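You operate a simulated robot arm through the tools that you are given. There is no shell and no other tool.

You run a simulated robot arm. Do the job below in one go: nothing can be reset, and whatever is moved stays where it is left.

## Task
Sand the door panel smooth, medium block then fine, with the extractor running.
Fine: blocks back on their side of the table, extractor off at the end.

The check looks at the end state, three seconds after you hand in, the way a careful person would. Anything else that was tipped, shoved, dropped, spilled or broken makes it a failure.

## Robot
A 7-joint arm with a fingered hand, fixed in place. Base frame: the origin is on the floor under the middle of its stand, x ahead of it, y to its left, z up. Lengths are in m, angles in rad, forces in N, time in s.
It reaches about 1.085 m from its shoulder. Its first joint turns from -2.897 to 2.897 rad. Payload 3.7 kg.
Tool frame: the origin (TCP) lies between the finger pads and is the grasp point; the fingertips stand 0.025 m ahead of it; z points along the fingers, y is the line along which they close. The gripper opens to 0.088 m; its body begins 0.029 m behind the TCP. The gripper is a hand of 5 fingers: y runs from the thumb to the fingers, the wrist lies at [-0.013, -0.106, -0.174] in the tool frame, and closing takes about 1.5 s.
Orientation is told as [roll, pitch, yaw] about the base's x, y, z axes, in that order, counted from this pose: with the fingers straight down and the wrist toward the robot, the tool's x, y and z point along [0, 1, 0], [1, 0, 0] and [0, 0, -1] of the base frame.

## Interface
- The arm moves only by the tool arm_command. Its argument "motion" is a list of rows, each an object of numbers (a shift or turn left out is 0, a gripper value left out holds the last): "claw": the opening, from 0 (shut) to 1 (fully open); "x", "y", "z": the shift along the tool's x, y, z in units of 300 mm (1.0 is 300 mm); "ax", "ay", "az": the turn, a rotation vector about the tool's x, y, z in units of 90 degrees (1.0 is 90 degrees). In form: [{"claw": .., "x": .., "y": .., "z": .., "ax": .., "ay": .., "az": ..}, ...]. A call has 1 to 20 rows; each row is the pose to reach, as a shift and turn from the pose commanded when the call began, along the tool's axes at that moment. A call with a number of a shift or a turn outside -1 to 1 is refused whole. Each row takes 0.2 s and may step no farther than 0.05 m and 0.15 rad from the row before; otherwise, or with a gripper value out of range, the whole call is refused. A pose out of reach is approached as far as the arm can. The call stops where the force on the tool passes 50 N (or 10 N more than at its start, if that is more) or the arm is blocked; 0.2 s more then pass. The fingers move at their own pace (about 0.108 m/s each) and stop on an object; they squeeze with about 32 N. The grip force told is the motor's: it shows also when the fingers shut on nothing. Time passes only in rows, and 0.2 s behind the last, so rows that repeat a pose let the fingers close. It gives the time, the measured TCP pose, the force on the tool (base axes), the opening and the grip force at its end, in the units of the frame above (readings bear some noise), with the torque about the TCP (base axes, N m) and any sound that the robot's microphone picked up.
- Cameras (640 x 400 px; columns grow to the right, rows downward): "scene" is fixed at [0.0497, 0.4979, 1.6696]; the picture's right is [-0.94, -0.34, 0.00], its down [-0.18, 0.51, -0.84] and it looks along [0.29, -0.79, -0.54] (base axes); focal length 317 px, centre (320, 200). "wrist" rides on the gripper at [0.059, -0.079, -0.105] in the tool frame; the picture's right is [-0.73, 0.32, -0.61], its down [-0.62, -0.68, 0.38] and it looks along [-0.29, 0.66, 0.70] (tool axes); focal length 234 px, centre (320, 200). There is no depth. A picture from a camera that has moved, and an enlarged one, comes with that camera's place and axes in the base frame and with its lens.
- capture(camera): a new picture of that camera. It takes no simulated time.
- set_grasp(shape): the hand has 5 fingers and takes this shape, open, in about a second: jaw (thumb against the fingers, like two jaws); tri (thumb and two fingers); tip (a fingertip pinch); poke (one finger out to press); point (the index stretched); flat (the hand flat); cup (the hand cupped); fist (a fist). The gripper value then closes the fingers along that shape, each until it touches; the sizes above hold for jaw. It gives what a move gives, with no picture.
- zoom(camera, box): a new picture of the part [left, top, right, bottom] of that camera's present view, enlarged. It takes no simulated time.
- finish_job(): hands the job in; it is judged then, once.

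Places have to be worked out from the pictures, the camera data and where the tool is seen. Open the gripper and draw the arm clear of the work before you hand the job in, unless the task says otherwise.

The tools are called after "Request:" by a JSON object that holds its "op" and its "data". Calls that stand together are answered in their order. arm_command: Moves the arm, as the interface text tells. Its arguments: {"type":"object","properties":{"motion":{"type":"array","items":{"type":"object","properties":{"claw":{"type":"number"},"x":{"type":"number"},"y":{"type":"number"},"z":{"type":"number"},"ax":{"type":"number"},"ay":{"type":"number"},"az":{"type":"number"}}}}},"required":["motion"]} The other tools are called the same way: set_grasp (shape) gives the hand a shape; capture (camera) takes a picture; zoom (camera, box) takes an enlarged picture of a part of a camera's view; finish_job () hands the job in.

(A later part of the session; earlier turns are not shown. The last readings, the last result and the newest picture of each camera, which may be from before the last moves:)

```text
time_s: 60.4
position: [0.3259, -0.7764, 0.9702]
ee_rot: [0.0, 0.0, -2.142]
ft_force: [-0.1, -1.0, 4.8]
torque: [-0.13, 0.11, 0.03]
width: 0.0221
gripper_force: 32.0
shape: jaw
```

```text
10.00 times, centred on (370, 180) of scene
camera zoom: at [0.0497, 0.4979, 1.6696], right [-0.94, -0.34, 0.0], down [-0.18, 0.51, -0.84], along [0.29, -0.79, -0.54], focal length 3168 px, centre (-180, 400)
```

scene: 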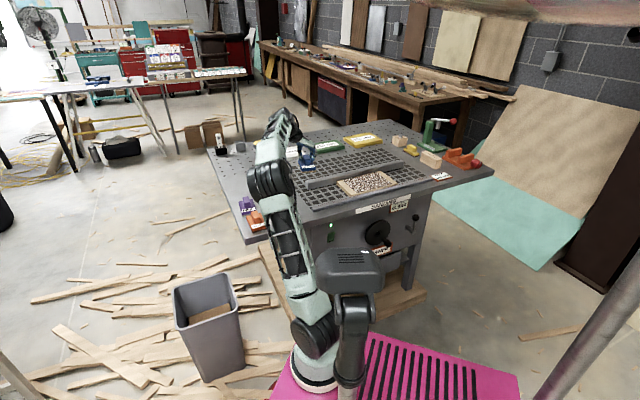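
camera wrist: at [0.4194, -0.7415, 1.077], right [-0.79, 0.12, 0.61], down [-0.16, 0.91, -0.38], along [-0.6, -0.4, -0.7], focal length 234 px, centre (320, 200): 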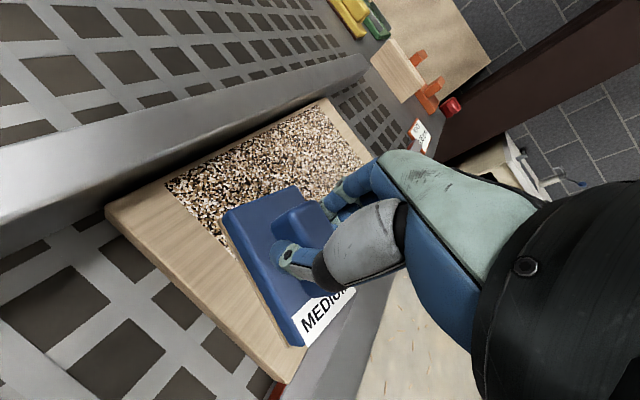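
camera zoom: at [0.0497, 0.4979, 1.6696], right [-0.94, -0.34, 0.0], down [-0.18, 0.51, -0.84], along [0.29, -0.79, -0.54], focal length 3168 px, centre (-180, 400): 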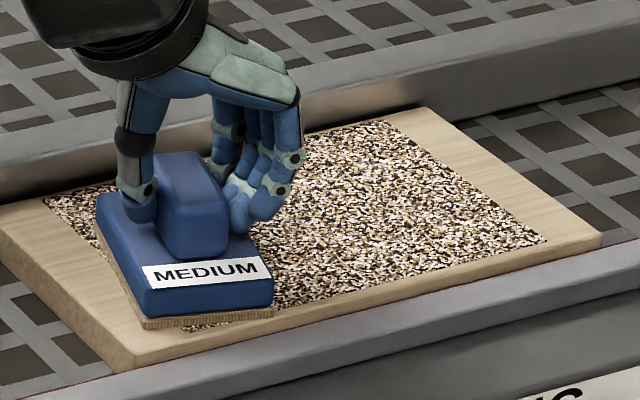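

The whole patch has lightened evenly but is still speckled, so it needs more work. I press a little harder and zigzag back over the three lanes.

Request:
{"op": "arm_command", "data": {"motion": [{"claw": 0, "x": -0.0183, "y": 0.083, "z": 0.002}, {"x": -0.0366, "y": 0.166, "z": 0.002}, {"x": -0.0549, "y": 0.249, "z": 0.002}, {"x": -0.0732, "y": 0.332, "z": 0.002}, {"x": -0.0915, "y": 0.415, "z": 0.002}, {"x": -0.1098, "y": 0.498, "z": 0.002}, {"x": -0.0398, "y": 0.5135, "z": 0.002}, {"x": -0.0215, "y": 0.4305, "z": 0.002}, {"x": -0.0032, "y": 0.3475, "z": 0.002}, {"x": 0.0151, "y": 0.2645, "z": 0.002}, {"x": 0.0334, "y": 0.1815, "z": 0.002}, {"x": 0.0517, "y": 0.0985, "z": 0.002}, {"x": 0.07, "y": 0.0155, "z": 0.002}, {"x": 0.14, "y": 0.031, "z": 0.002}, {"x": 0.1217, "y": 0.114, "z": 0.002}, {"x": 0.1034, "y": 0.197, "z": 0.002}, {"x": 0.0851, "y": 0.28, "z": 0.002}, {"x": 0.0668, "y": 0.363, "z": 0.002}, {"x": 0.0485, "y": 0.446, "z": 0.002}, {"x": 0.0302, "y": 0.529, "z": 0.002}]}}

Request:
{"op": "zoom", "data": {"camera": "scene", "box": [330, 150, 410, 210]}}

Request:
{"op": "capture", "data": {"camera": "wrist"}}

```text
time_s: 64.6
position: [0.2496, -0.9146, 0.9709]
ee_rot: [-0.001, 0.002, -2.141]
ft_force: [1.2, 2.5, 9.1]
torque: [-0.03, 0.03, 0.01]
width: 0.0219
gripper_force: 32.5
shape: jaw
```

```text
6.67 times, centred on (370, 180) of scene
camera zoom: at [0.0497, 0.4979, 1.6696], right [-0.94, -0.34, 0.0], down [-0.18, 0.51, -0.84], along [0.29, -0.79, -0.54], focal length 2112 px, centre (-13, 333)
```

zoom: 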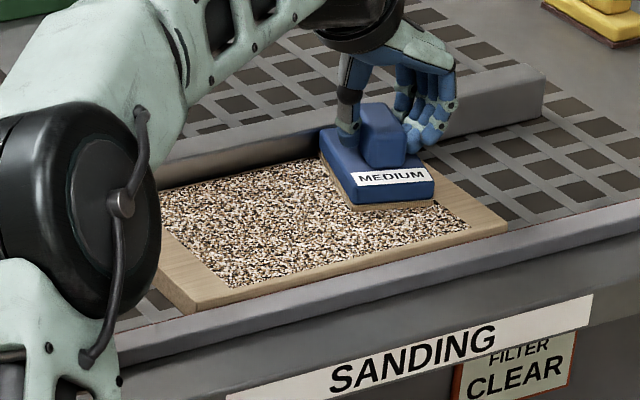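

```text
taken
camera wrist: at [0.3419, -0.8799, 1.0759], right [-0.79, 0.12, 0.61], down [-0.16, 0.91, -0.38], along [-0.6, -0.4, -0.7], focal length 234 px, centre (320, 200)
```

wrist: 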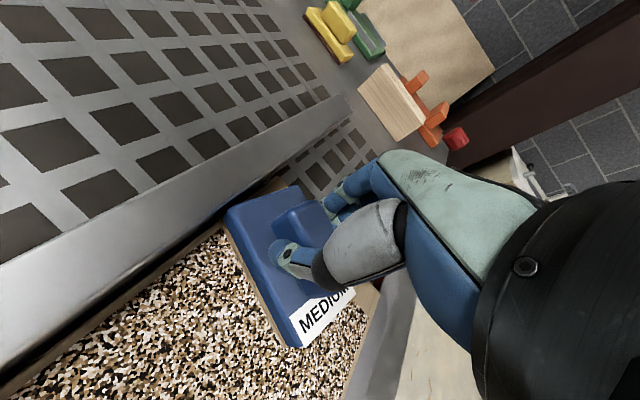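

I look closely at the freshly sanded part from this pose.

Request:
{"op": "zoom", "data": {"camera": "wrist", "box": [40, 200, 280, 400]}}

Request:
{"op": "zoom", "data": {"camera": "scene", "box": [340, 165, 400, 205]}}

```text
2.00 times, centred on (160, 300) of wrist
camera zoom: at [0.3419, -0.8799, 1.0759], right [-0.79, 0.12, 0.61], down [-0.16, 0.91, -0.38], along [-0.6, -0.4, -0.7], focal length 468 px, centre (640, 0)
```

zoom: 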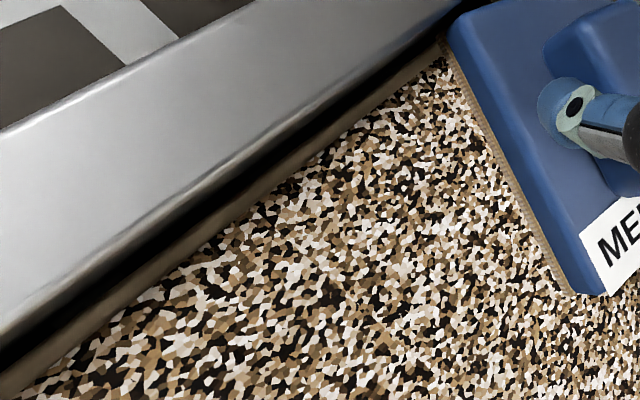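

```text
10.00 times, centred on (370, 185) of scene
camera zoom: at [0.0497, 0.4979, 1.6696], right [-0.94, -0.34, 0.0], down [-0.18, 0.51, -0.84], along [0.29, -0.79, -0.54], focal length 3168 px, centre (-180, 350)
```

zoom: 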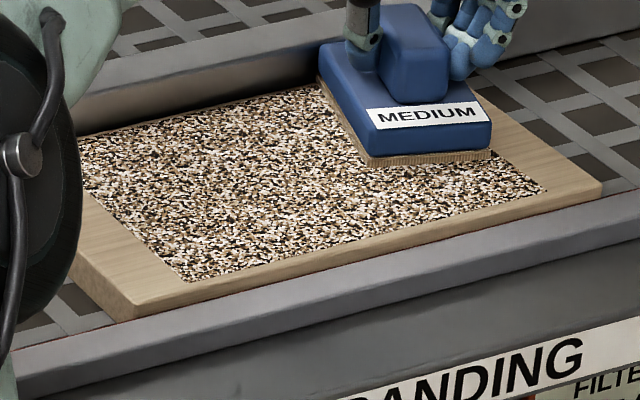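

The panel lies still, but the block has turned about 13° in the grip and slid a few mm deeper into the hand. I lift it slightly, turn the hand to square it again, and set it back down.

Request:
{"op": "arm_command", "data": {"motion": [{"claw": 0, "z": -0.015}, {"z": -0.025}, {"z": -0.025, "az": -0.045}, {"z": -0.025, "az": -0.09}, {"z": -0.025, "az": -0.13}, {"z": -0.025, "az": -0.13}]}}

Request:
{"op": "capture", "data": {"camera": "wrist"}}

Request:
{"op": "zoom", "data": {"camera": "scene", "box": [340, 165, 400, 205]}}

```text
time_s: 66.0
position: [0.2478, -0.9151, 0.9784]
ee_rot: [0.001, 0.001, -1.936]
ft_force: [-0.4, -0.4, -1.2]
torque: [-0.02, 0.02, 0.01]
width: 0.0216
gripper_force: 32.6
shape: jaw
```

```text
taken
camera wrist: at [0.3328, -0.8621, 1.0834], right [-0.79, -0.04, 0.61], down [-0.34, 0.86, -0.38], along [-0.51, -0.51, -0.7], focal length 234 px, centre (320, 200)
```

wrist: 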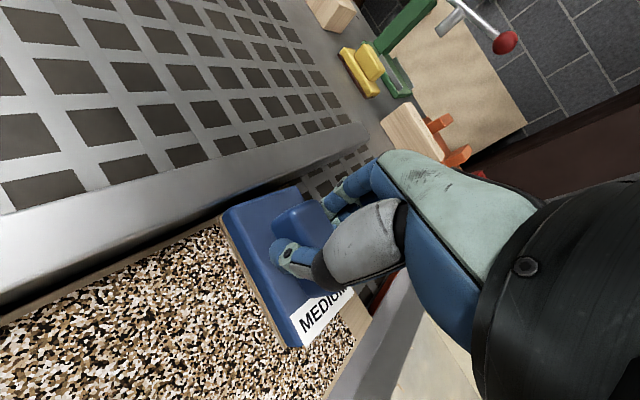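

```text
10.00 times, centred on (370, 185) of scene
camera zoom: at [0.0497, 0.4979, 1.6696], right [-0.94, -0.34, 0.0], down [-0.18, 0.51, -0.84], along [0.29, -0.79, -0.54], focal length 3168 px, centre (-180, 350)
```

zoom: 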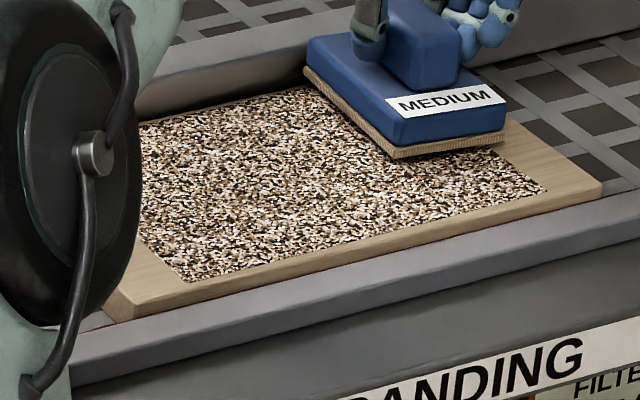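

The block is square again with the panel (its edge at 24° in the hand cancels the hand's turn). I set it down with light pressure and go on zigzagging.

Request:
{"op": "arm_command", "data": {"motion": [{"claw": 0, "z": 0.015}, {"z": 0.0265}, {"x": 0.0346, "y": -0.0776, "z": 0.0265}, {"x": 0.0692, "y": -0.1552, "z": 0.0265}, {"x": 0.1038, "y": -0.2328, "z": 0.0265}, {"x": 0.1384, "y": -0.3104, "z": 0.0265}, {"x": 0.173, "y": -0.388, "z": 0.0265}, {"x": 0.2076, "y": -0.4656, "z": 0.0265}, {"x": 0.1421, "y": -0.4948, "z": 0.0265}, {"x": 0.1075, "y": -0.4172, "z": 0.0265}, {"x": 0.0729, "y": -0.3396, "z": 0.0265}, {"x": 0.0383, "y": -0.262, "z": 0.0265}, {"x": 0.0037, "y": -0.1844, "z": 0.0265}, {"x": -0.0309, "y": -0.1068, "z": 0.0265}, {"x": -0.0655, "y": -0.0292, "z": 0.0265}, {"x": -0.131, "y": -0.0584, "z": 0.0265}, {"x": -0.0964, "y": -0.136, "z": 0.0265}, {"x": -0.0618, "y": -0.2136, "z": 0.0265}, {"x": -0.0272, "y": -0.2912, "z": 0.0265}, {"x": 0.0074, "y": -0.3688, "z": 0.0265}]}}

Request:
{"op": "capture", "data": {"camera": "wrist"}}

Request:
{"op": "zoom", "data": {"camera": "scene", "box": [340, 165, 400, 205]}}

```text
time_s: 70.2
position: [0.2889, -0.8117, 0.9692]
ee_rot: [0.0, 0.001, -1.937]
ft_force: [0.2, -2.5, 8.7]
torque: [-0.21, 0.06, -0.01]
width: 0.0221
gripper_force: 31.8
shape: jaw
```

```text
taken
camera wrist: at [0.3732, -0.759, 1.0758], right [-0.79, -0.04, 0.61], down [-0.34, 0.86, -0.38], along [-0.51, -0.51, -0.7], focal length 234 px, centre (320, 200)
```

wrist: 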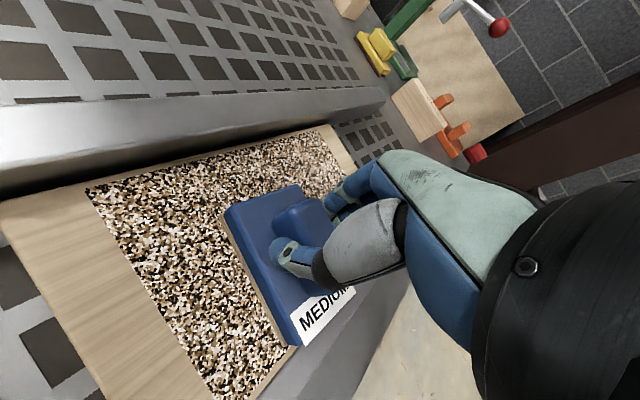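

```text
10.00 times, centred on (370, 185) of scene
camera zoom: at [0.0497, 0.4979, 1.6696], right [-0.94, -0.34, 0.0], down [-0.18, 0.51, -0.84], along [0.29, -0.79, -0.54], focal length 3168 px, centre (-180, 350)
```

zoom: 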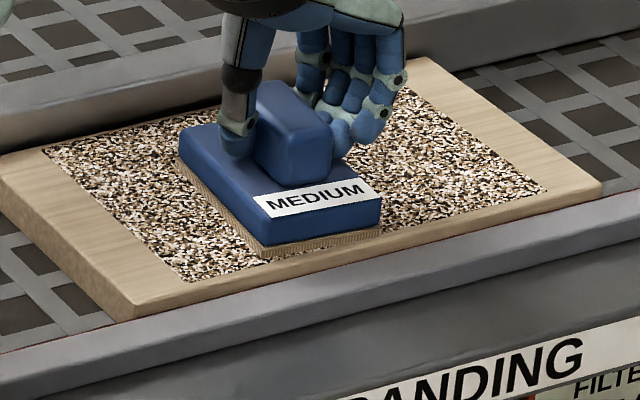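

I inspect the texture closely over the whole patch for areas that differ.

Request:
{"op": "zoom", "data": {"camera": "wrist", "box": [80, 120, 350, 290]}}

Request:
{"op": "zoom", "data": {"camera": "wrist", "box": [80, 270, 300, 400]}}

Request:
{"op": "zoom", "data": {"camera": "scene", "box": [370, 165, 400, 190]}}

```text
2.35 times, centred on (215, 205) of wrist
camera zoom: at [0.3732, -0.759, 1.0758], right [-0.79, -0.04, 0.61], down [-0.34, 0.86, -0.38], along [-0.51, -0.51, -0.7], focal length 551 px, centre (567, 188)
```

zoom: 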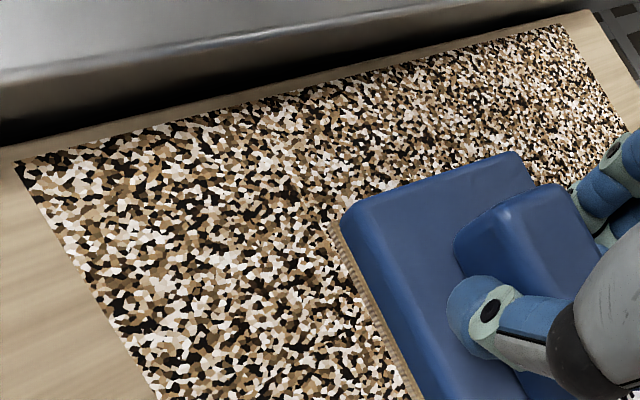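

```text
2.91 times, centred on (190, 335) of wrist
camera zoom: at [0.3732, -0.759, 1.0758], right [-0.79, -0.04, 0.61], down [-0.34, 0.86, -0.38], along [-0.51, -0.51, -0.7], focal length 681 px, centre (698, -193)
```

zoom: 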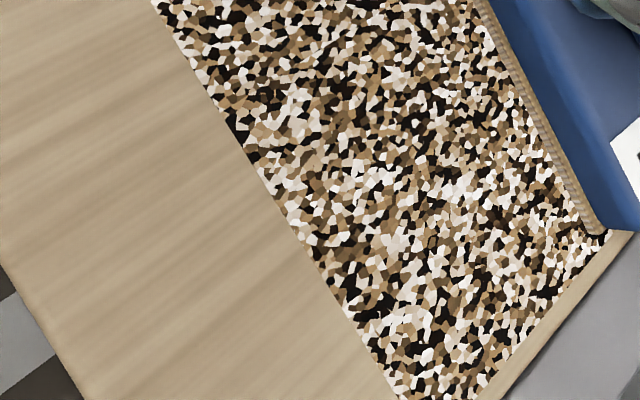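

```text
16.00 times, centred on (385, 178) of scene
camera zoom: at [0.0497, 0.4979, 1.6696], right [-0.94, -0.34, 0.0], down [-0.18, 0.51, -0.84], along [0.29, -0.79, -0.54], focal length 5069 px, centre (-720, 560)
```

zoom: 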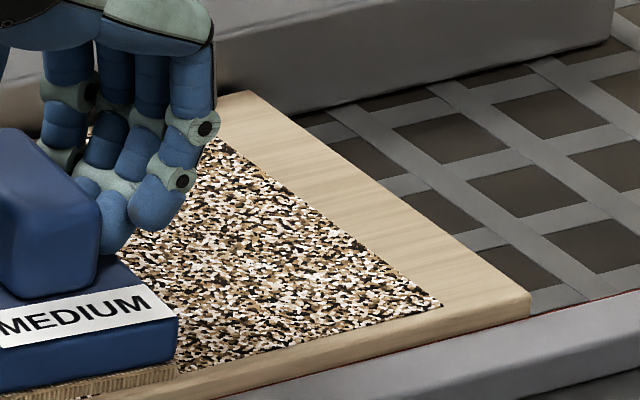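

The texture looks even everywhere now, so the medium stage seems nearly complete. I make one more firm lap around the patch's whole perimeter, including its back edge and ends, to be sure no strip is missed.

Request:
{"op": "arm_command", "data": {"motion": [{"claw": 0, "x": 0.0271, "y": -0.0609, "z": 0.002}, {"x": 0.0543, "y": -0.1218, "z": 0.002}, {"x": 0.0787, "y": -0.1766, "z": 0.002}, {"x": 0.1335, "y": -0.1522, "z": 0.002}, {"x": 0.1883, "y": -0.1278, "z": 0.002}, {"x": 0.237, "y": -0.1061, "z": 0.002}, {"x": 0.2048, "y": -0.0339, "z": 0.002}, {"x": 0.1727, "y": 0.0382, "z": 0.002}, {"x": 0.1405, "y": 0.1104, "z": 0.002}, {"x": 0.1084, "y": 0.1825, "z": 0.002}, {"x": 0.0762, "y": 0.2547, "z": 0.002}, {"x": 0.0441, "y": 0.3269, "z": 0.002}, {"x": 0.0118, "y": 0.3993, "z": 0.002}, {"x": -0.0369, "y": 0.3776, "z": 0.002}, {"x": -0.0917, "y": 0.3532, "z": 0.002}, {"x": -0.1465, "y": 0.3288, "z": 0.002}, {"x": -0.1126, "y": 0.2527, "z": 0.002}, {"x": -0.0787, "y": 0.1766, "z": 0.002}, {"x": -0.0448, "y": 0.1005, "z": 0.002}, {"x": -0.0109, "y": 0.0244, "z": 0.002}]}}

Request:
{"op": "capture", "data": {"camera": "wrist"}}

Request:
{"op": "zoom", "data": {"camera": "scene", "box": [340, 165, 400, 205]}}

Request:
{"op": "zoom", "data": {"camera": "scene", "box": [370, 165, 400, 190]}}

```text
time_s: 74.4
position: [0.2843, -0.817, 0.9702]
ee_rot: [0.0, -0.001, -1.938]
ft_force: [-1.3, -1.7, 8.8]
torque: [-0.11, 0.01, 0.0]
width: 0.0218
gripper_force: 32.0
shape: jaw
```

```text
taken
camera wrist: at [0.3684, -0.7654, 1.0752], right [-0.79, -0.04, 0.61], down [-0.34, 0.86, -0.38], along [-0.51, -0.51, -0.7], focal length 234 px, centre (320, 200)
```

wrist: 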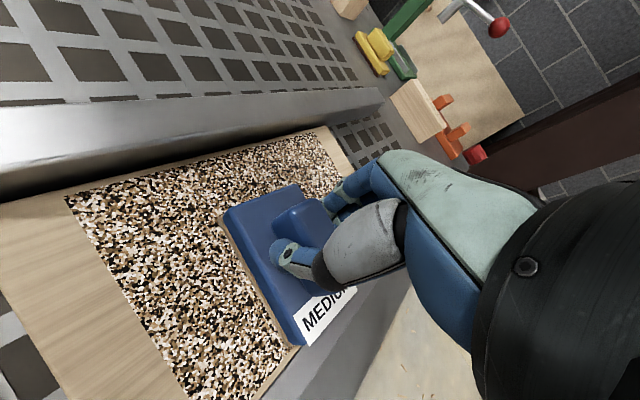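

```text
10.00 times, centred on (370, 185) of scene
camera zoom: at [0.0497, 0.4979, 1.6696], right [-0.94, -0.34, 0.0], down [-0.18, 0.51, -0.84], along [0.29, -0.79, -0.54], focal length 3168 px, centre (-180, 350)
```

zoom: 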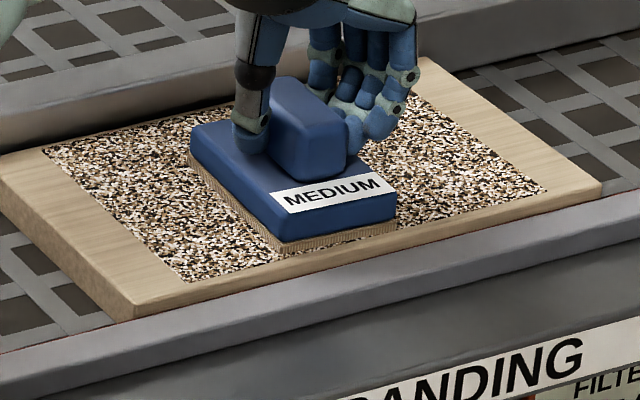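

```text
16.00 times, centred on (385, 178) of scene
camera zoom: at [0.0497, 0.4979, 1.6696], right [-0.94, -0.34, 0.0], down [-0.18, 0.51, -0.84], along [0.29, -0.79, -0.54], focal length 5069 px, centre (-720, 560)
```

zoom: 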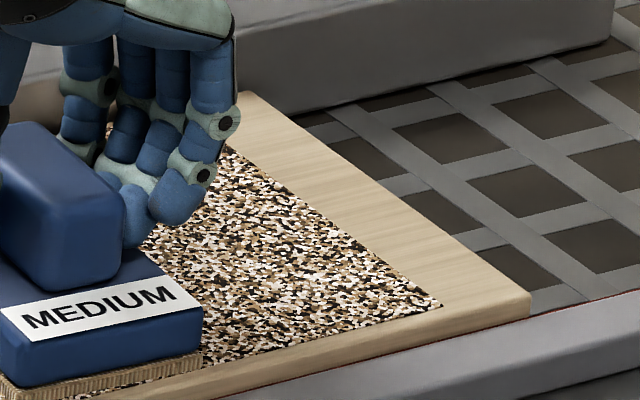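

The look keeps shifting only slowly, and the force stays near 9 N because the handle slides deeper into the grip. I press down a few mm more in place, to seat the fingertips on the block's base so that I can bear down properly.

Request:
{"op": "arm_command", "data": {"motion": [{"claw": 0, "z": 0.004}, {"z": 0.008}, {"z": 0.012}, {"z": 0.012}]}}

```text
time_s: 75.4
position: [0.2854, -0.8161, 0.9678]
ee_rot: [0.003, -0.004, -1.934]
ft_force: [1.2, -4.4, 33.9]
torque: [-0.32, -0.06, 0.1]
width: 0.0234
gripper_force: 31.6
shape: jaw
```

It now bears 34 N without slipping further. I sweep all three lanes with this firmer pressure.

Request:
{"op": "arm_command", "data": {"motion": [{"claw": 0, "x": 0.0407, "y": -0.0913}, {"x": 0.0814, "y": -0.1827}, {"x": 0.038, "y": -0.0853}, {"x": -0.0054, "y": 0.0122}, {"x": -0.0488, "y": 0.1096}, {"x": -0.0923, "y": 0.207}, {"x": -0.1357, "y": 0.3045}, {"x": -0.0626, "y": 0.3371}, {"x": -0.0192, "y": 0.2396}, {"x": 0.0243, "y": 0.1422}, {"x": 0.0677, "y": 0.0448}, {"x": 0.1111, "y": -0.0527}, {"x": 0.1545, "y": -0.1501}, {"x": 0.2336, "y": -0.1149}, {"x": 0.1902, "y": -0.0175}, {"x": 0.1468, "y": 0.08}, {"x": 0.1034, "y": 0.1774}, {"x": 0.0599, "y": 0.2748}, {"x": 0.0165, "y": 0.3723}]}}

Request:
{"op": "capture", "data": {"camera": "wrist"}}

Request:
{"op": "zoom", "data": {"camera": "scene", "box": [340, 165, 400, 205]}}

```text
time_s: 79.4
position: [0.2514, -0.9246, 0.9671]
ee_rot: [0.0, -0.001, -1.936]
ft_force: [6.2, 6.4, 25.8]
torque: [-0.14, -0.26, 0.09]
width: 0.0236
gripper_force: 32.0
shape: jaw
```

```text
taken
camera wrist: at [0.3349, -0.8717, 1.0724], right [-0.79, -0.04, 0.61], down [-0.34, 0.86, -0.38], along [-0.51, -0.51, -0.69], focal length 234 px, centre (320, 200)
```

wrist: 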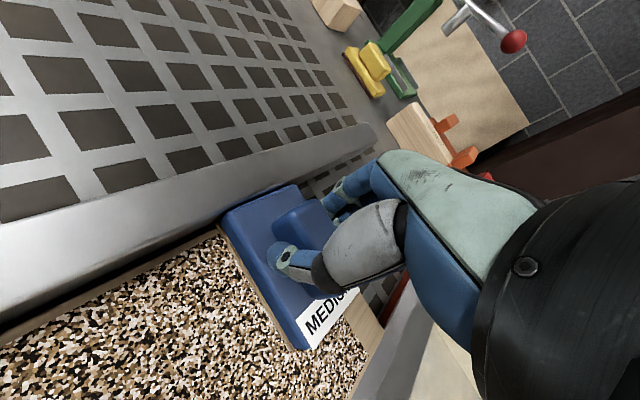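

```text
10.00 times, centred on (370, 185) of scene
camera zoom: at [0.0497, 0.4979, 1.6696], right [-0.94, -0.34, 0.0], down [-0.18, 0.51, -0.84], along [0.29, -0.79, -0.54], focal length 3168 px, centre (-180, 350)
```

zoom: 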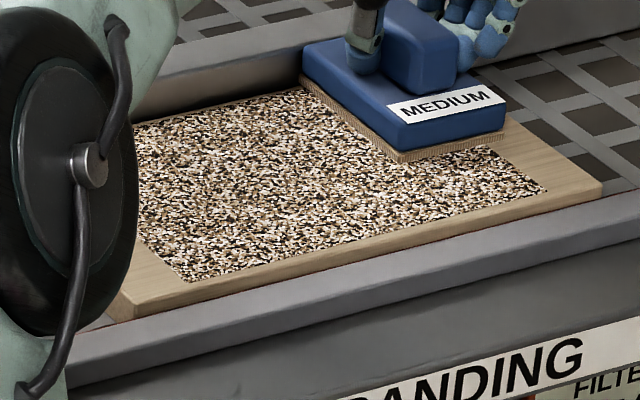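

To compare with the very first picture, I take the same enlarged view of the patch as at the start.

Request:
{"op": "zoom", "data": {"camera": "scene", "box": [320, 160, 420, 220]}}

Request:
{"op": "zoom", "data": {"camera": "scene", "box": [355, 172, 375, 186]}}

```text
6.40 times, centred on (370, 190) of scene
camera zoom: at [0.0497, 0.4979, 1.6696], right [-0.94, -0.34, 0.0], down [-0.18, 0.51, -0.84], along [0.29, -0.79, -0.54], focal length 2028 px, centre (0, 264)
```

zoom: 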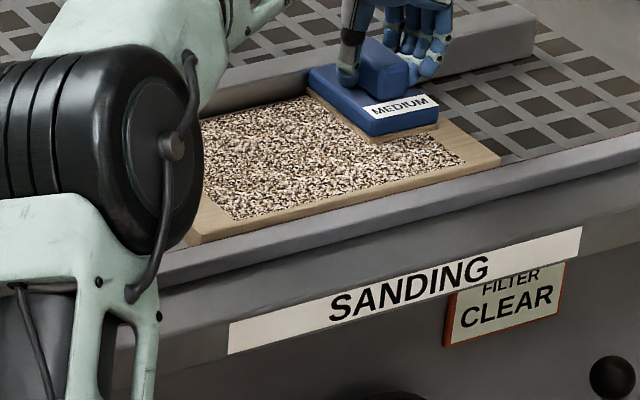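

```text
16.00 times, centred on (365, 179) of scene
camera zoom: at [0.0497, 0.4979, 1.6696], right [-0.94, -0.34, 0.0], down [-0.18, 0.51, -0.84], along [0.29, -0.79, -0.54], focal length 5069 px, centre (-400, 536)
```

zoom: 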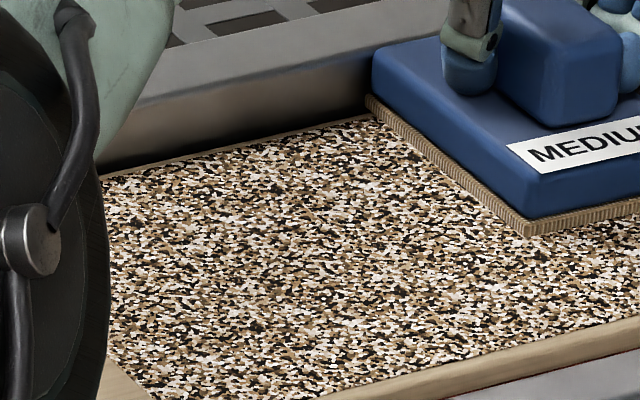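

Compared with the start, the dark-brown roughness has clearly gone to a lighter grain. I do one more firm three-lane zigzag with the medium block for completeness.

Request:
{"op": "arm_command", "data": {"motion": [{"claw": 0, "x": 0.0434, "y": -0.0974}, {"x": 0.0868, "y": -0.1949}, {"x": 0.1302, "y": -0.2923}, {"x": 0.1737, "y": -0.3897}, {"x": 0.2171, "y": -0.4872}, {"x": 0.141, "y": -0.5211}, {"x": 0.0976, "y": -0.4237}, {"x": 0.0541, "y": -0.3262}, {"x": 0.0107, "y": -0.2288}, {"x": -0.0327, "y": -0.1314}, {"x": -0.0761, "y": -0.0339}, {"x": -0.1522, "y": -0.0678}, {"x": -0.1088, "y": -0.1652}, {"x": -0.0654, "y": -0.2627}, {"x": -0.022, "y": -0.3601}, {"x": 0.0215, "y": -0.4575}, {"x": 0.0649, "y": -0.555}, {"x": 0.0215, "y": -0.4575}, {"x": -0.022, "y": -0.3601}, {"x": -0.0654, "y": -0.2627}]}}

Request:
{"op": "capture", "data": {"camera": "wrist"}}

Request:
{"op": "zoom", "data": {"camera": "scene", "box": [340, 165, 400, 205]}}

```text
time_s: 83.6
position: [0.2592, -0.8426, 0.967]
ee_rot: [0.001, -0.002, -1.936]
ft_force: [8.5, 8.6, 31.1]
torque: [-0.19, -0.26, 0.09]
width: 0.023
gripper_force: 32.1
shape: jaw
```

```text
taken
camera wrist: at [0.3435, -0.7904, 1.0721], right [-0.79, -0.04, 0.61], down [-0.34, 0.86, -0.39], along [-0.5, -0.51, -0.7], focal length 234 px, centre (320, 200)
```

wrist: 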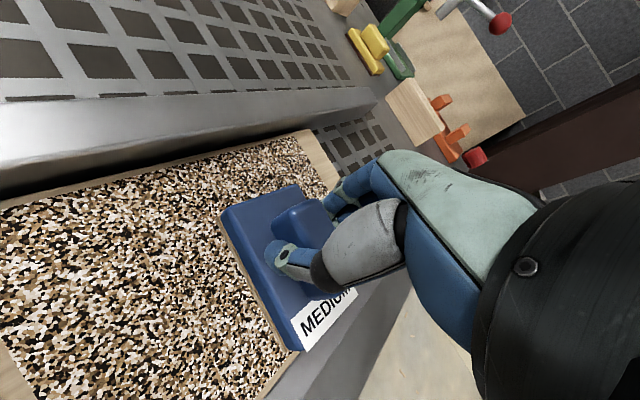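

```text
10.00 times, centred on (370, 185) of scene
camera zoom: at [0.0497, 0.4979, 1.6696], right [-0.94, -0.34, 0.0], down [-0.18, 0.51, -0.84], along [0.29, -0.79, -0.54], focal length 3168 px, centre (-180, 350)
```

zoom: 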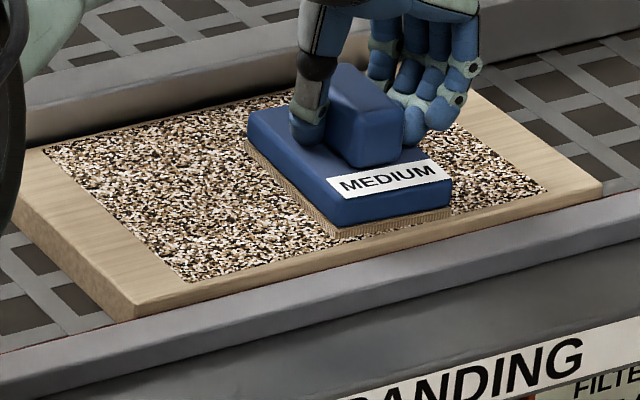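

The medium stage looks complete and even. I lift the medium block straight up and carry it back toward its place on the left side of the table.

Request:
{"op": "arm_command", "data": {"motion": [{"claw": 0, "z": -0.05}, {"z": -0.15}, {"z": -0.28}, {"z": -0.4}, {"z": -0.44}, {"z": -0.44}]}}

Request:
{"op": "arm_command", "data": {"motion": [{"claw": 0, "x": 0.0914, "y": -0.0956}, {"x": 0.1828, "y": -0.1911}, {"x": 0.2741, "y": -0.2867}, {"x": 0.3655, "y": -0.3823}, {"x": 0.4569, "y": -0.4778}, {"x": 0.5483, "y": -0.5734}, {"x": 0.6396, "y": -0.6689}, {"x": 0.731, "y": -0.7645}, {"x": 0.731, "y": -0.7645}]}}

Request:
{"op": "capture", "data": {"camera": "wrist"}}

Request:
{"op": "zoom", "data": {"camera": "scene", "box": [320, 160, 420, 220]}}

Request:
{"op": "capture", "data": {"camera": "scene"}}

```text
time_s: 85.0
position: [0.2589, -0.842, 1.0973]
ee_rot: [0.0, -0.001, -1.937]
ft_force: [0.0, 0.2, -1.0]
torque: [0.01, 0.06, -0.01]
width: 0.0213
gripper_force: 32.4
shape: jaw
```

```text
time_s: 87.0
position: [0.5469, -0.7069, 1.0978]
ee_rot: [-0.002, 0.0, -1.936]
ft_force: [0.3, -0.4, -0.6]
torque: [0.03, 0.0, 0.0]
width: 0.0214
gripper_force: 32.4
shape: jaw
```

```text
taken
camera wrist: at [0.6304, -0.6551, 1.2029], right [-0.79, -0.04, 0.61], down [-0.34, 0.86, -0.38], along [-0.51, -0.51, -0.7], focal length 234 px, centre (320, 200)
```

wrist: 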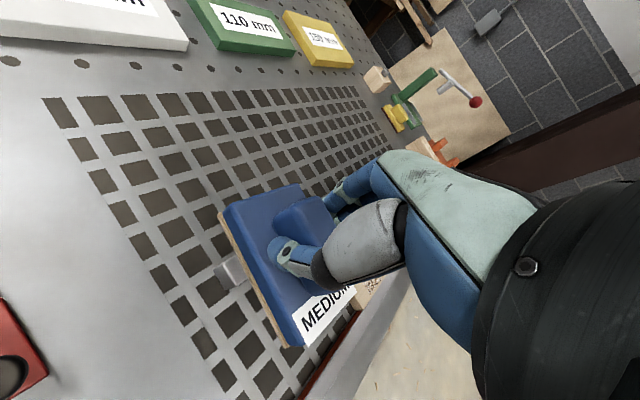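

```text
6.40 times, centred on (370, 190) of scene
camera zoom: at [0.0497, 0.4979, 1.6696], right [-0.94, -0.34, 0.0], down [-0.18, 0.51, -0.84], along [0.29, -0.79, -0.54], focal length 2028 px, centre (0, 264)
```

zoom: 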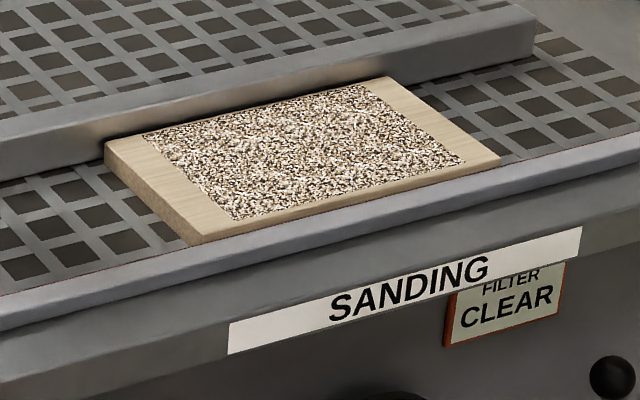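

```text
taken
```

scene: 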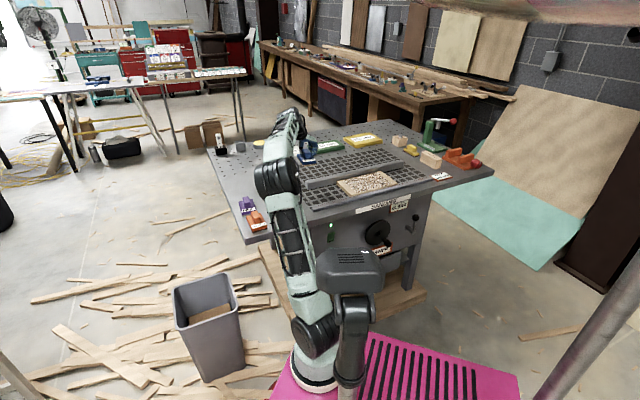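

The panel is fully visible and unmoved. I zoom deep on it to check the edges for missed strips before I give up the medium block.

Request:
{"op": "zoom", "data": {"camera": "scene", "box": [335, 168, 370, 198]}}

Request:
{"op": "zoom", "data": {"camera": "scene", "box": [362, 168, 400, 198]}}

```text
13.33 times, centred on (352, 183) of scene
camera zoom: at [0.0497, 0.4979, 1.6696], right [-0.94, -0.34, 0.0], down [-0.18, 0.51, -0.84], along [0.29, -0.79, -0.54], focal length 4224 px, centre (-113, 427)
```

zoom: 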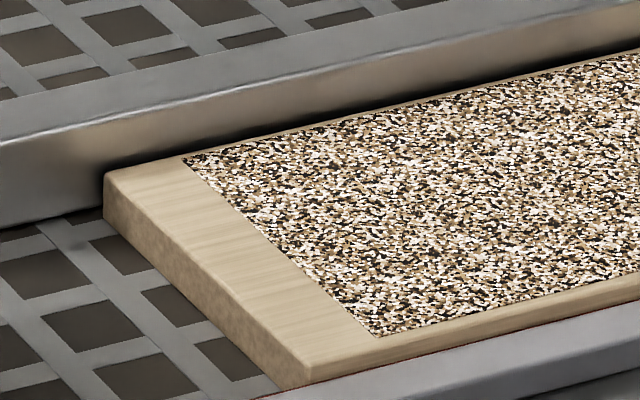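

```text
13.33 times, centred on (381, 183) of scene
camera zoom: at [0.0497, 0.4979, 1.6696], right [-0.94, -0.34, 0.0], down [-0.18, 0.51, -0.84], along [0.29, -0.79, -0.54], focal length 4224 px, centre (-493, 427)
```

zoom: 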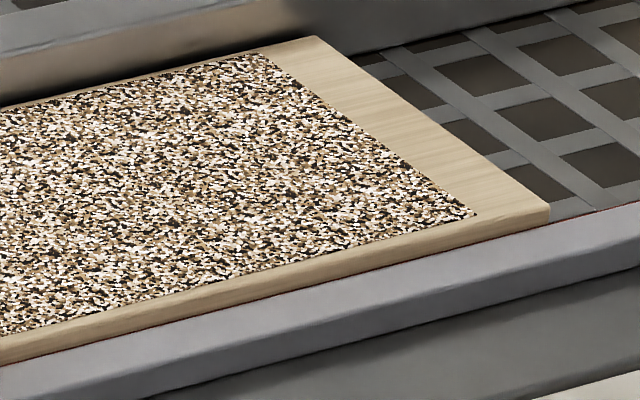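

The grain is even right to the edges, so the medium stage is done. I carry the block on to above its original spot.

Request:
{"op": "arm_command", "data": {"motion": [{"claw": 0, "x": 0.091, "y": -0.0954}, {"x": 0.1821, "y": -0.1908}, {"x": 0.2731, "y": -0.2861}, {"x": 0.3642, "y": -0.3815}, {"x": 0.4552, "y": -0.4769}, {"x": 0.5462, "y": -0.5723}, {"x": 0.6373, "y": -0.6676}, {"x": 0.7283, "y": -0.763}, {"x": 0.7283, "y": -0.763}]}}

Request:
{"op": "capture", "data": {"camera": "wrist"}}

Request:
{"op": "zoom", "data": {"camera": "scene", "box": [205, 125, 325, 225]}}

```text
time_s: 89.0
position: [0.8324, -0.5709, 1.1]
ee_rot: [0.0, 0.002, -1.939]
ft_force: [0.5, 0.1, -1.5]
torque: [-0.03, 0.03, 0.03]
width: 0.0212
gripper_force: 32.1
shape: jaw
```

```text
taken
camera wrist: at [0.9165, -0.5192, 1.2037], right [-0.79, -0.04, 0.61], down [-0.34, 0.86, -0.38], along [-0.51, -0.51, -0.7], focal length 234 px, centre (320, 200)
```

wrist: 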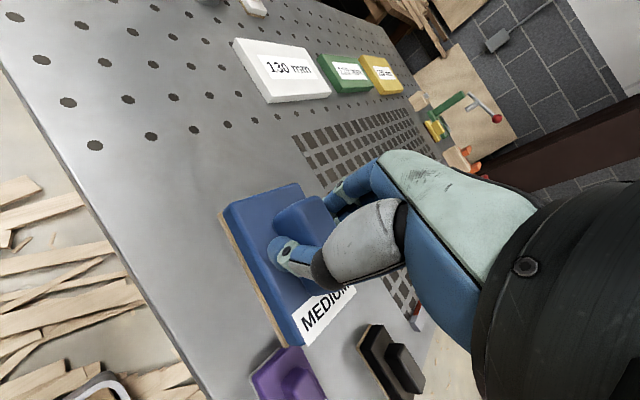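

```text
4.00 times, centred on (265, 175) of scene
camera zoom: at [0.0497, 0.4979, 1.6696], right [-0.94, -0.34, 0.0], down [-0.18, 0.51, -0.84], along [0.29, -0.79, -0.54], focal length 1267 px, centre (540, 300)
```

zoom: 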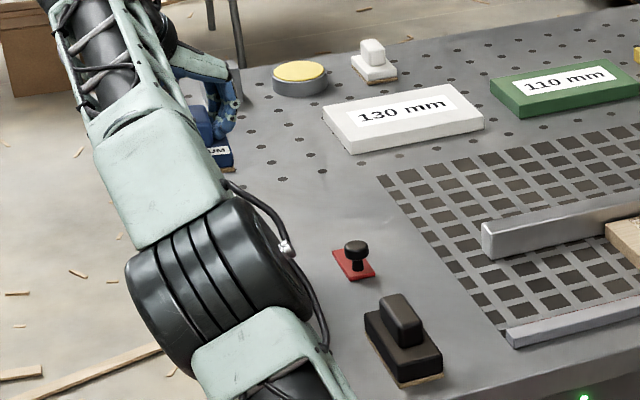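

The block hangs over its old spot (TCP px 0.185, py 0.992). I lower it to just above the table, then feel for touch-down.

Request:
{"op": "arm_command", "data": {"motion": [{"claw": 0, "z": 0.1}, {"z": 0.2}, {"z": 0.3}, {"z": 0.38}, {"z": 0.43}, {"z": 0.46}, {"z": 0.46}]}}

Request:
{"op": "arm_command", "data": {"motion": [{"claw": 0, "z": 0.008}, {"z": 0.016}, {"z": 0.023}, {"z": 0.03}, {"z": 0.03}]}}

Request:
{"op": "capture", "data": {"camera": "wrist"}}

```text
time_s: 90.6
position: [0.8321, -0.5708, 0.9599]
ee_rot: [-0.002, -0.002, -1.936]
ft_force: [0.4, -0.7, -1.3]
torque: [-0.01, -0.01, 0.0]
width: 0.0209
gripper_force: 32.2
shape: jaw
```

```text
time_s: 91.8
position: [0.8308, -0.5719, 0.9505]
ee_rot: [0.0, 0.0, -1.937]
ft_force: [0.4, -0.2, -1.4]
torque: [0.03, 0.02, 0.03]
width: 0.0211
gripper_force: 32.5
shape: jaw
```

```text
taken
camera wrist: at [0.915, -0.519, 1.0555], right [-0.79, -0.04, 0.61], down [-0.34, 0.86, -0.38], along [-0.51, -0.51, -0.7], focal length 234 px, centre (320, 200)
```

wrist: 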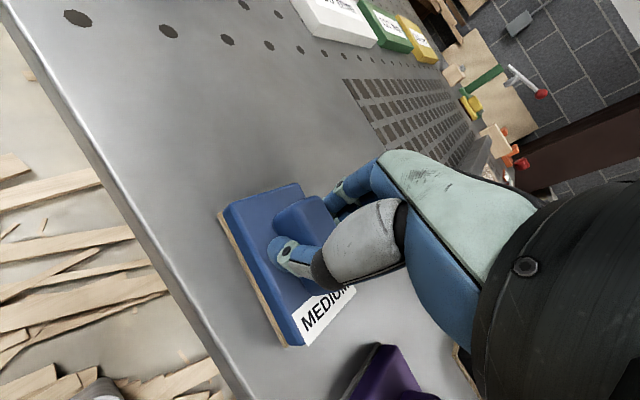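

Not touching yet at 0.9505. I keep lowering in 1–2 mm steps.

Request:
{"op": "arm_command", "data": {"motion": [{"claw": 0, "z": 0.005}, {"z": 0.01}, {"z": 0.01}]}}

Request:
{"op": "arm_command", "data": {"motion": [{"claw": 0, "z": 0.005}, {"z": 0.01}, {"z": 0.01}]}}

```text
time_s: 92.6
position: [0.8313, -0.5704, 0.9484]
ee_rot: [0.001, -0.001, -1.935]
ft_force: [3.7, -0.9, 11.6]
torque: [-0.32, 0.03, 0.09]
width: 0.0213
gripper_force: 32.2
shape: jaw
```

```text
time_s: 93.4
position: [0.8313, -0.5715, 0.9464]
ee_rot: [0.003, -0.002, -1.938]
ft_force: [6.0, 0.9, 33.7]
torque: [-0.75, 0.01, 0.05]
width: 0.022
gripper_force: 32.0
shape: jaw
```

It is down (33 N, a bit much). I ease back up 2.5 mm and open the hand.

Request:
{"op": "arm_command", "data": {"motion": [{"claw": 0, "z": -0.008}, {"claw": 0, "z": -0.008}, {"claw": 0.3, "z": -0.008}, {"claw": 0.6, "z": -0.008}, {"claw": 1, "z": -0.008}, {"claw": 1, "z": -0.008}, {"claw": 1, "z": -0.008}, {"claw": 1, "z": -0.008}]}}

Request:
{"op": "capture", "data": {"camera": "wrist"}}

```text
time_s: 95.2
position: [0.8305, -0.5703, 0.9461]
ee_rot: [0.001, 0.001, -1.939]
ft_force: [-0.8, -0.2, 0.9]
torque: [-0.01, 0.02, -0.03]
width: 0.0875
gripper_force: 0.0
shape: jaw
```

```text
taken
camera wrist: at [0.9159, -0.5194, 1.0518], right [-0.79, -0.04, 0.61], down [-0.34, 0.86, -0.38], along [-0.51, -0.51, -0.7], focal length 234 px, centre (320, 200)
```

wrist: 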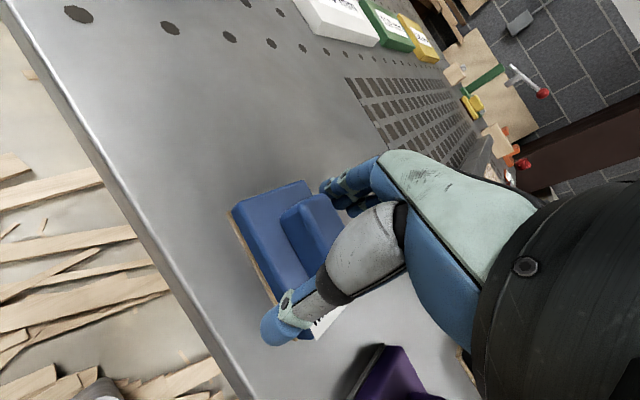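

The medium block stands back in place, released. I rise, turn the hand square to the handles again and move over the fine block.

Request:
{"op": "arm_command", "data": {"motion": [{"claw": 1, "z": -0.1}, {"z": -0.22}, {"z": -0.34}, {"z": -0.4, "x": -0.08, "y": -0.035, "az": 0.06}, {"z": -0.4, "x": -0.16, "y": -0.07, "az": 0.12}, {"z": -0.4, "x": -0.24, "y": -0.106, "az": 0.18}, {"z": -0.4, "x": -0.32, "y": -0.141, "az": 0.23}, {"z": -0.4, "x": -0.396, "y": -0.176, "az": 0.267}, {"z": -0.4, "x": -0.396, "y": -0.176, "az": 0.267}]}}

Request:
{"op": "capture", "data": {"camera": "wrist"}}

Request:
{"op": "capture", "data": {"camera": "scene"}}

```text
time_s: 97.2
position: [0.7384, -0.4791, 1.0676]
ee_rot: [0.001, 0.0, -2.357]
ft_force: [-0.5, -0.1, -0.1]
torque: [-0.02, 0.03, 0.01]
width: 0.0874
gripper_force: 0.0
shape: jaw
```

```text
taken
camera wrist: at [0.8372, -0.4654, 1.1738], right [-0.74, 0.29, 0.61], down [0.04, 0.92, -0.38], along [-0.67, -0.26, -0.7], focal length 234 px, centre (320, 200)
```

wrist: 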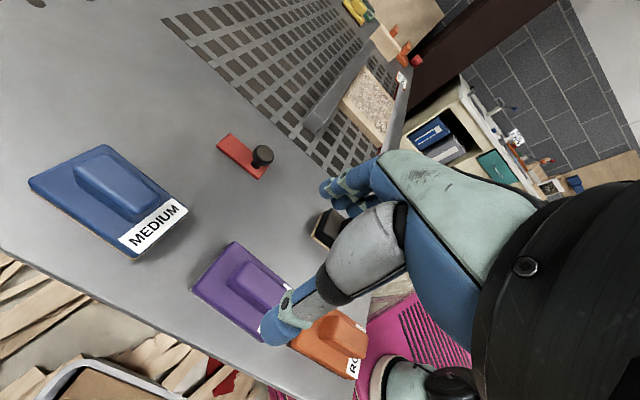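

```text
taken
```

scene: 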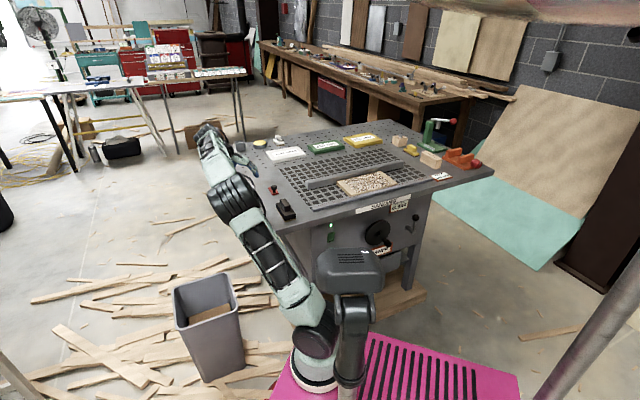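

The medium block stands neatly on its side. I zoom on the fine block to locate its handle.

Request:
{"op": "zoom", "data": {"camera": "wrist", "box": [170, 215, 350, 355]}}

```text
2.86 times, centred on (260, 285) of wrist
camera zoom: at [0.8372, -0.4654, 1.1738], right [-0.74, 0.29, 0.61], down [0.04, 0.92, -0.38], along [-0.67, -0.26, -0.7], focal length 669 px, centre (491, -43)
```

zoom: 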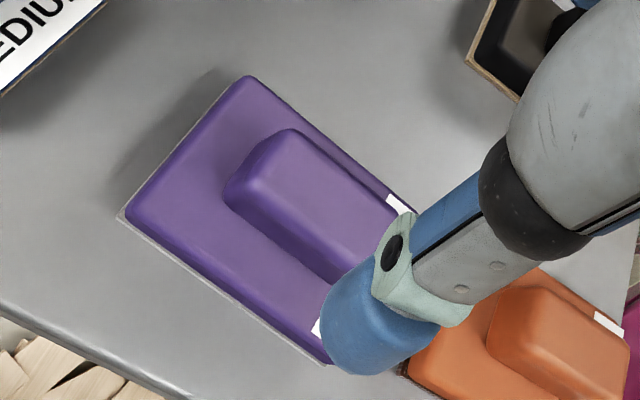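

The fine handle is at px 0.184, py 0.841. I descend over it, a little shifted for a balanced grip, to z≈0.952.

Request:
{"op": "arm_command", "data": {"motion": [{"claw": 1, "x": -0.0433, "z": 0.1}, {"x": -0.0433, "z": 0.2}, {"x": -0.0433, "z": 0.28}, {"x": -0.0433, "z": 0.34}, {"x": -0.0433, "z": 0.37}, {"x": -0.0433, "z": 0.385}, {"x": -0.0433, "z": 0.385}]}}

Request:
{"op": "capture", "data": {"camera": "wrist"}}

```text
time_s: 98.8
position: [0.7304, -0.4714, 0.9526]
ee_rot: [0.001, 0.0, -2.356]
ft_force: [0.1, 0.7, -0.7]
torque: [-0.01, 0.0, 0.02]
width: 0.0876
gripper_force: 0.0
shape: jaw
```

```text
taken
camera wrist: at [0.8285, -0.4569, 1.0572], right [-0.74, 0.28, 0.61], down [0.04, 0.92, -0.38], along [-0.67, -0.26, -0.7], focal length 234 px, centre (320, 200)
```

wrist: 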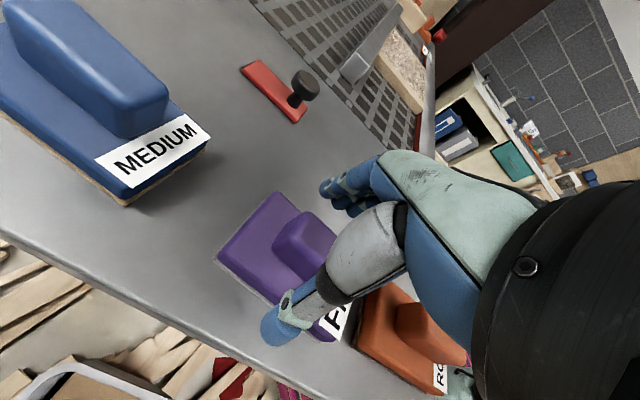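

The handle is between thumb and fingers. I close the hand gradually and check force and opening.

Request:
{"op": "arm_command", "data": {"motion": [{"claw": 0.7}, {"claw": 0.5}, {"claw": 0.3}, {"claw": 0.2}, {"claw": 0.1}, {"claw": 0}, {"claw": 0}, {"claw": 0}, {"claw": 0}, {"claw": 0}]}}

Request:
{"op": "zoom", "data": {"camera": "wrist", "box": [190, 120, 430, 340]}}

```text
time_s: 101.0
position: [0.7307, -0.4714, 0.9514]
ee_rot: [0.0, 0.0, -2.354]
ft_force: [0.5, 0.5, 0.6]
torque: [-0.03, 0.0, 0.0]
width: 0.0227
gripper_force: 31.9
shape: jaw
```

```text
1.82 times, centred on (310, 230) of wrist
camera zoom: at [0.8285, -0.457, 1.0573], right [-0.74, 0.28, 0.61], down [0.04, 0.92, -0.38], along [-0.67, -0.26, -0.7], focal length 426 px, centre (338, 146)
```

zoom: 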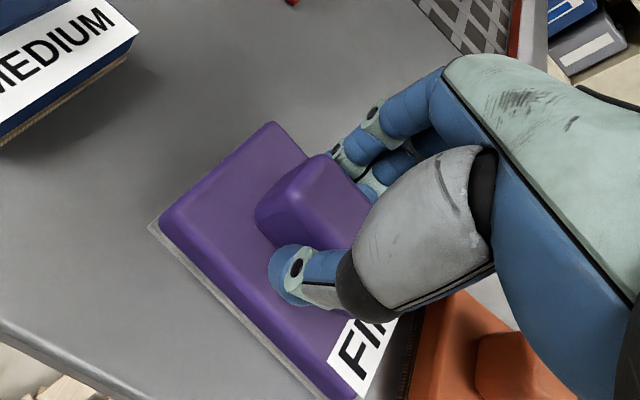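

The fine block is gripped at 22.7 mm with no side load. I lift it clear and carry it over to the panel.

Request:
{"op": "arm_command", "data": {"motion": [{"claw": 0, "z": -0.03}, {"z": -0.08}, {"z": -0.18}, {"z": -0.3}, {"z": -0.42}, {"z": -0.495}, {"z": -0.495}]}}

Request:
{"op": "arm_command", "data": {"motion": [{"claw": 0, "y": 0.12}, {"y": 0.25}, {"y": 0.38}, {"y": 0.51}, {"y": 0.64}, {"y": 0.77}, {"y": 0.9}, {"y": 0.95}, {"y": 0.95}]}}

Request:
{"op": "capture", "data": {"camera": "wrist"}}

Request:
{"op": "capture", "data": {"camera": "scene"}}

```text
time_s: 102.6
position: [0.7302, -0.4722, 1.1018]
ee_rot: [-0.001, 0.002, -2.355]
ft_force: [0.0, -0.5, -0.8]
torque: [-0.02, -0.02, -0.03]
width: 0.0224
gripper_force: 32.0
shape: jaw
```

```text
time_s: 104.6
position: [0.5285, -0.6739, 1.1016]
ee_rot: [0.001, -0.001, -2.356]
ft_force: [-0.5, 0.7, -0.8]
torque: [0.0, 0.04, 0.03]
width: 0.0228
gripper_force: 32.3
shape: jaw
```

```text
taken
camera wrist: at [0.6266, -0.6591, 1.2066], right [-0.74, 0.28, 0.61], down [0.04, 0.92, -0.38], along [-0.67, -0.26, -0.7], focal length 234 px, centre (320, 200)
```

wrist: 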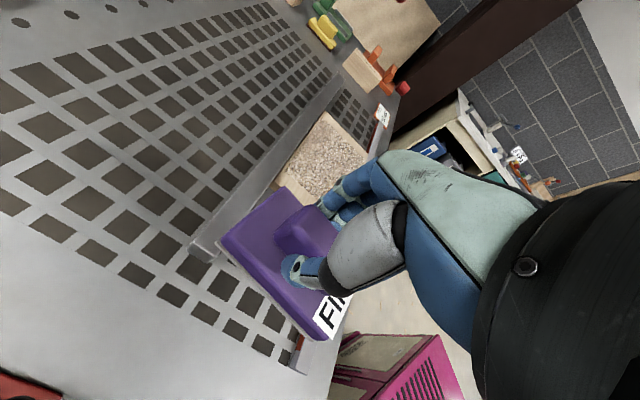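

```text
taken
```

scene: 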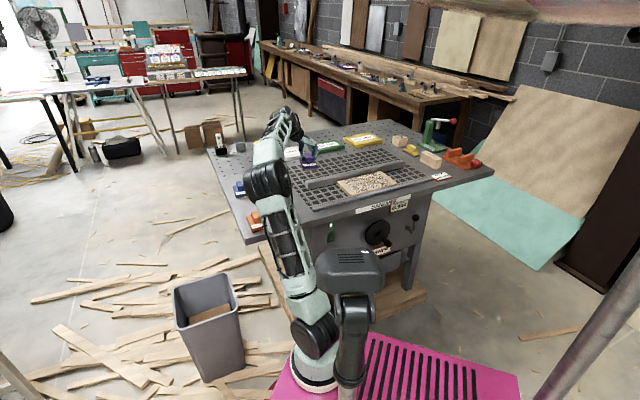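

This is almost the same viewpoint as before sanding, so I compare the patch directly.

Request:
{"op": "zoom", "data": {"camera": "wrist", "box": [260, 60, 420, 220]}}

```text
2.50 times, centred on (340, 140) of wrist
camera zoom: at [0.6266, -0.6591, 1.2066], right [-0.74, 0.28, 0.61], down [0.04, 0.92, -0.38], along [-0.67, -0.26, -0.7], focal length 585 px, centre (270, 350)
```

zoom: 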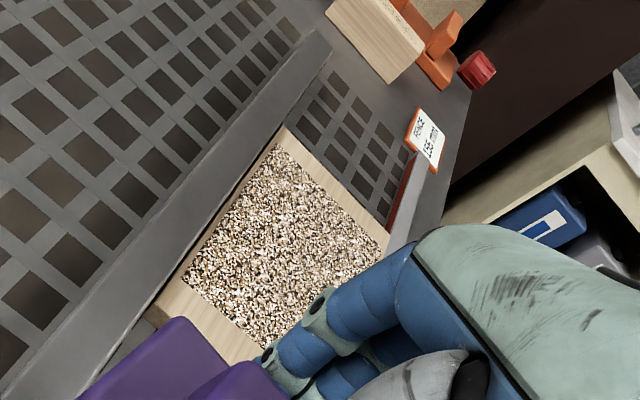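

The patch has changed from reddish-brown to a light grain, so the medium stage took effect throughout. I move the fine block over the panel's middle and square it.

Request:
{"op": "arm_command", "data": {"motion": [{"claw": 0, "x": -0.017, "y": 0.117, "az": -0.015}, {"x": -0.034, "y": 0.234, "az": -0.03}, {"x": -0.051, "y": 0.35, "az": -0.045}, {"x": -0.068, "y": 0.467, "az": -0.06}, {"x": -0.086, "y": 0.584, "az": -0.075}, {"x": -0.103, "y": 0.7, "az": -0.09}, {"x": -0.12, "y": 0.817, "az": -0.105}, {"x": -0.137, "y": 0.934, "az": -0.12}, {"x": -0.137, "y": 0.934, "az": -0.12}]}}

Request:
{"op": "arm_command", "data": {"motion": [{"claw": 0, "z": 0.1}, {"z": 0.2}, {"z": 0.28}, {"z": 0.34}, {"z": 0.37}, {"z": 0.4}, {"z": 0.4}]}}

Request:
{"op": "capture", "data": {"camera": "wrist"}}

Request:
{"op": "zoom", "data": {"camera": "scene", "box": [330, 150, 410, 210]}}

```text
time_s: 106.6
position: [0.3046, -0.8417, 1.1002]
ee_rot: [0.001, 0.001, -2.168]
ft_force: [-0.2, -0.2, -1.1]
torque: [-0.02, -0.05, 0.01]
width: 0.0226
gripper_force: 32.0
shape: jaw
```

```text
time_s: 108.2
position: [0.3011, -0.8417, 0.9806]
ee_rot: [0.001, -0.001, -2.168]
ft_force: [-0.8, -0.5, -0.9]
torque: [0.01, -0.02, -0.03]
width: 0.023
gripper_force: 32.1
shape: jaw
```

```text
taken
camera wrist: at [0.3956, -0.8099, 1.0861], right [-0.78, 0.14, 0.61], down [-0.13, 0.91, -0.38], along [-0.61, -0.38, -0.7], focal length 234 px, centre (320, 200)
```

wrist: 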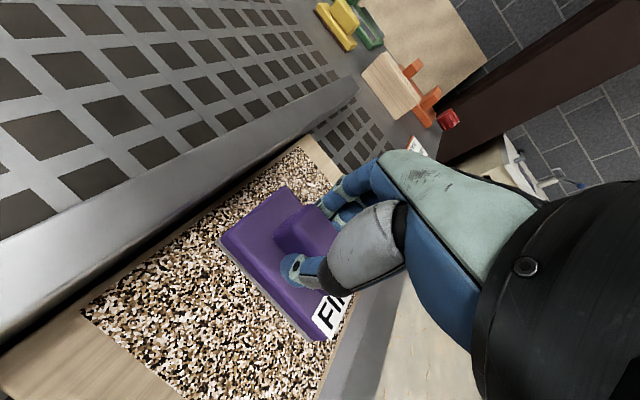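

```text
6.67 times, centred on (370, 180) of scene
camera zoom: at [0.0497, 0.4979, 1.6696], right [-0.94, -0.34, 0.0], down [-0.18, 0.51, -0.84], along [0.29, -0.79, -0.54], focal length 2112 px, centre (-13, 333)
```

zoom: 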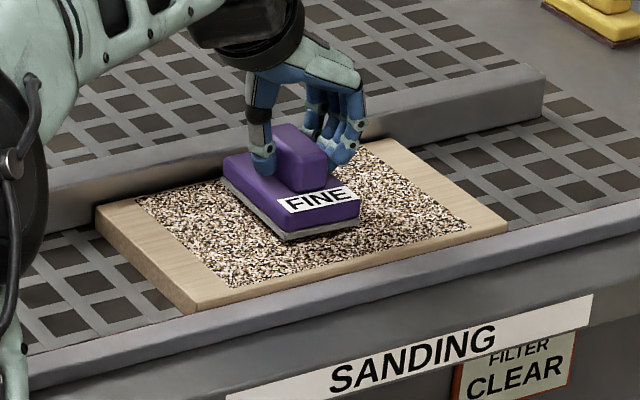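

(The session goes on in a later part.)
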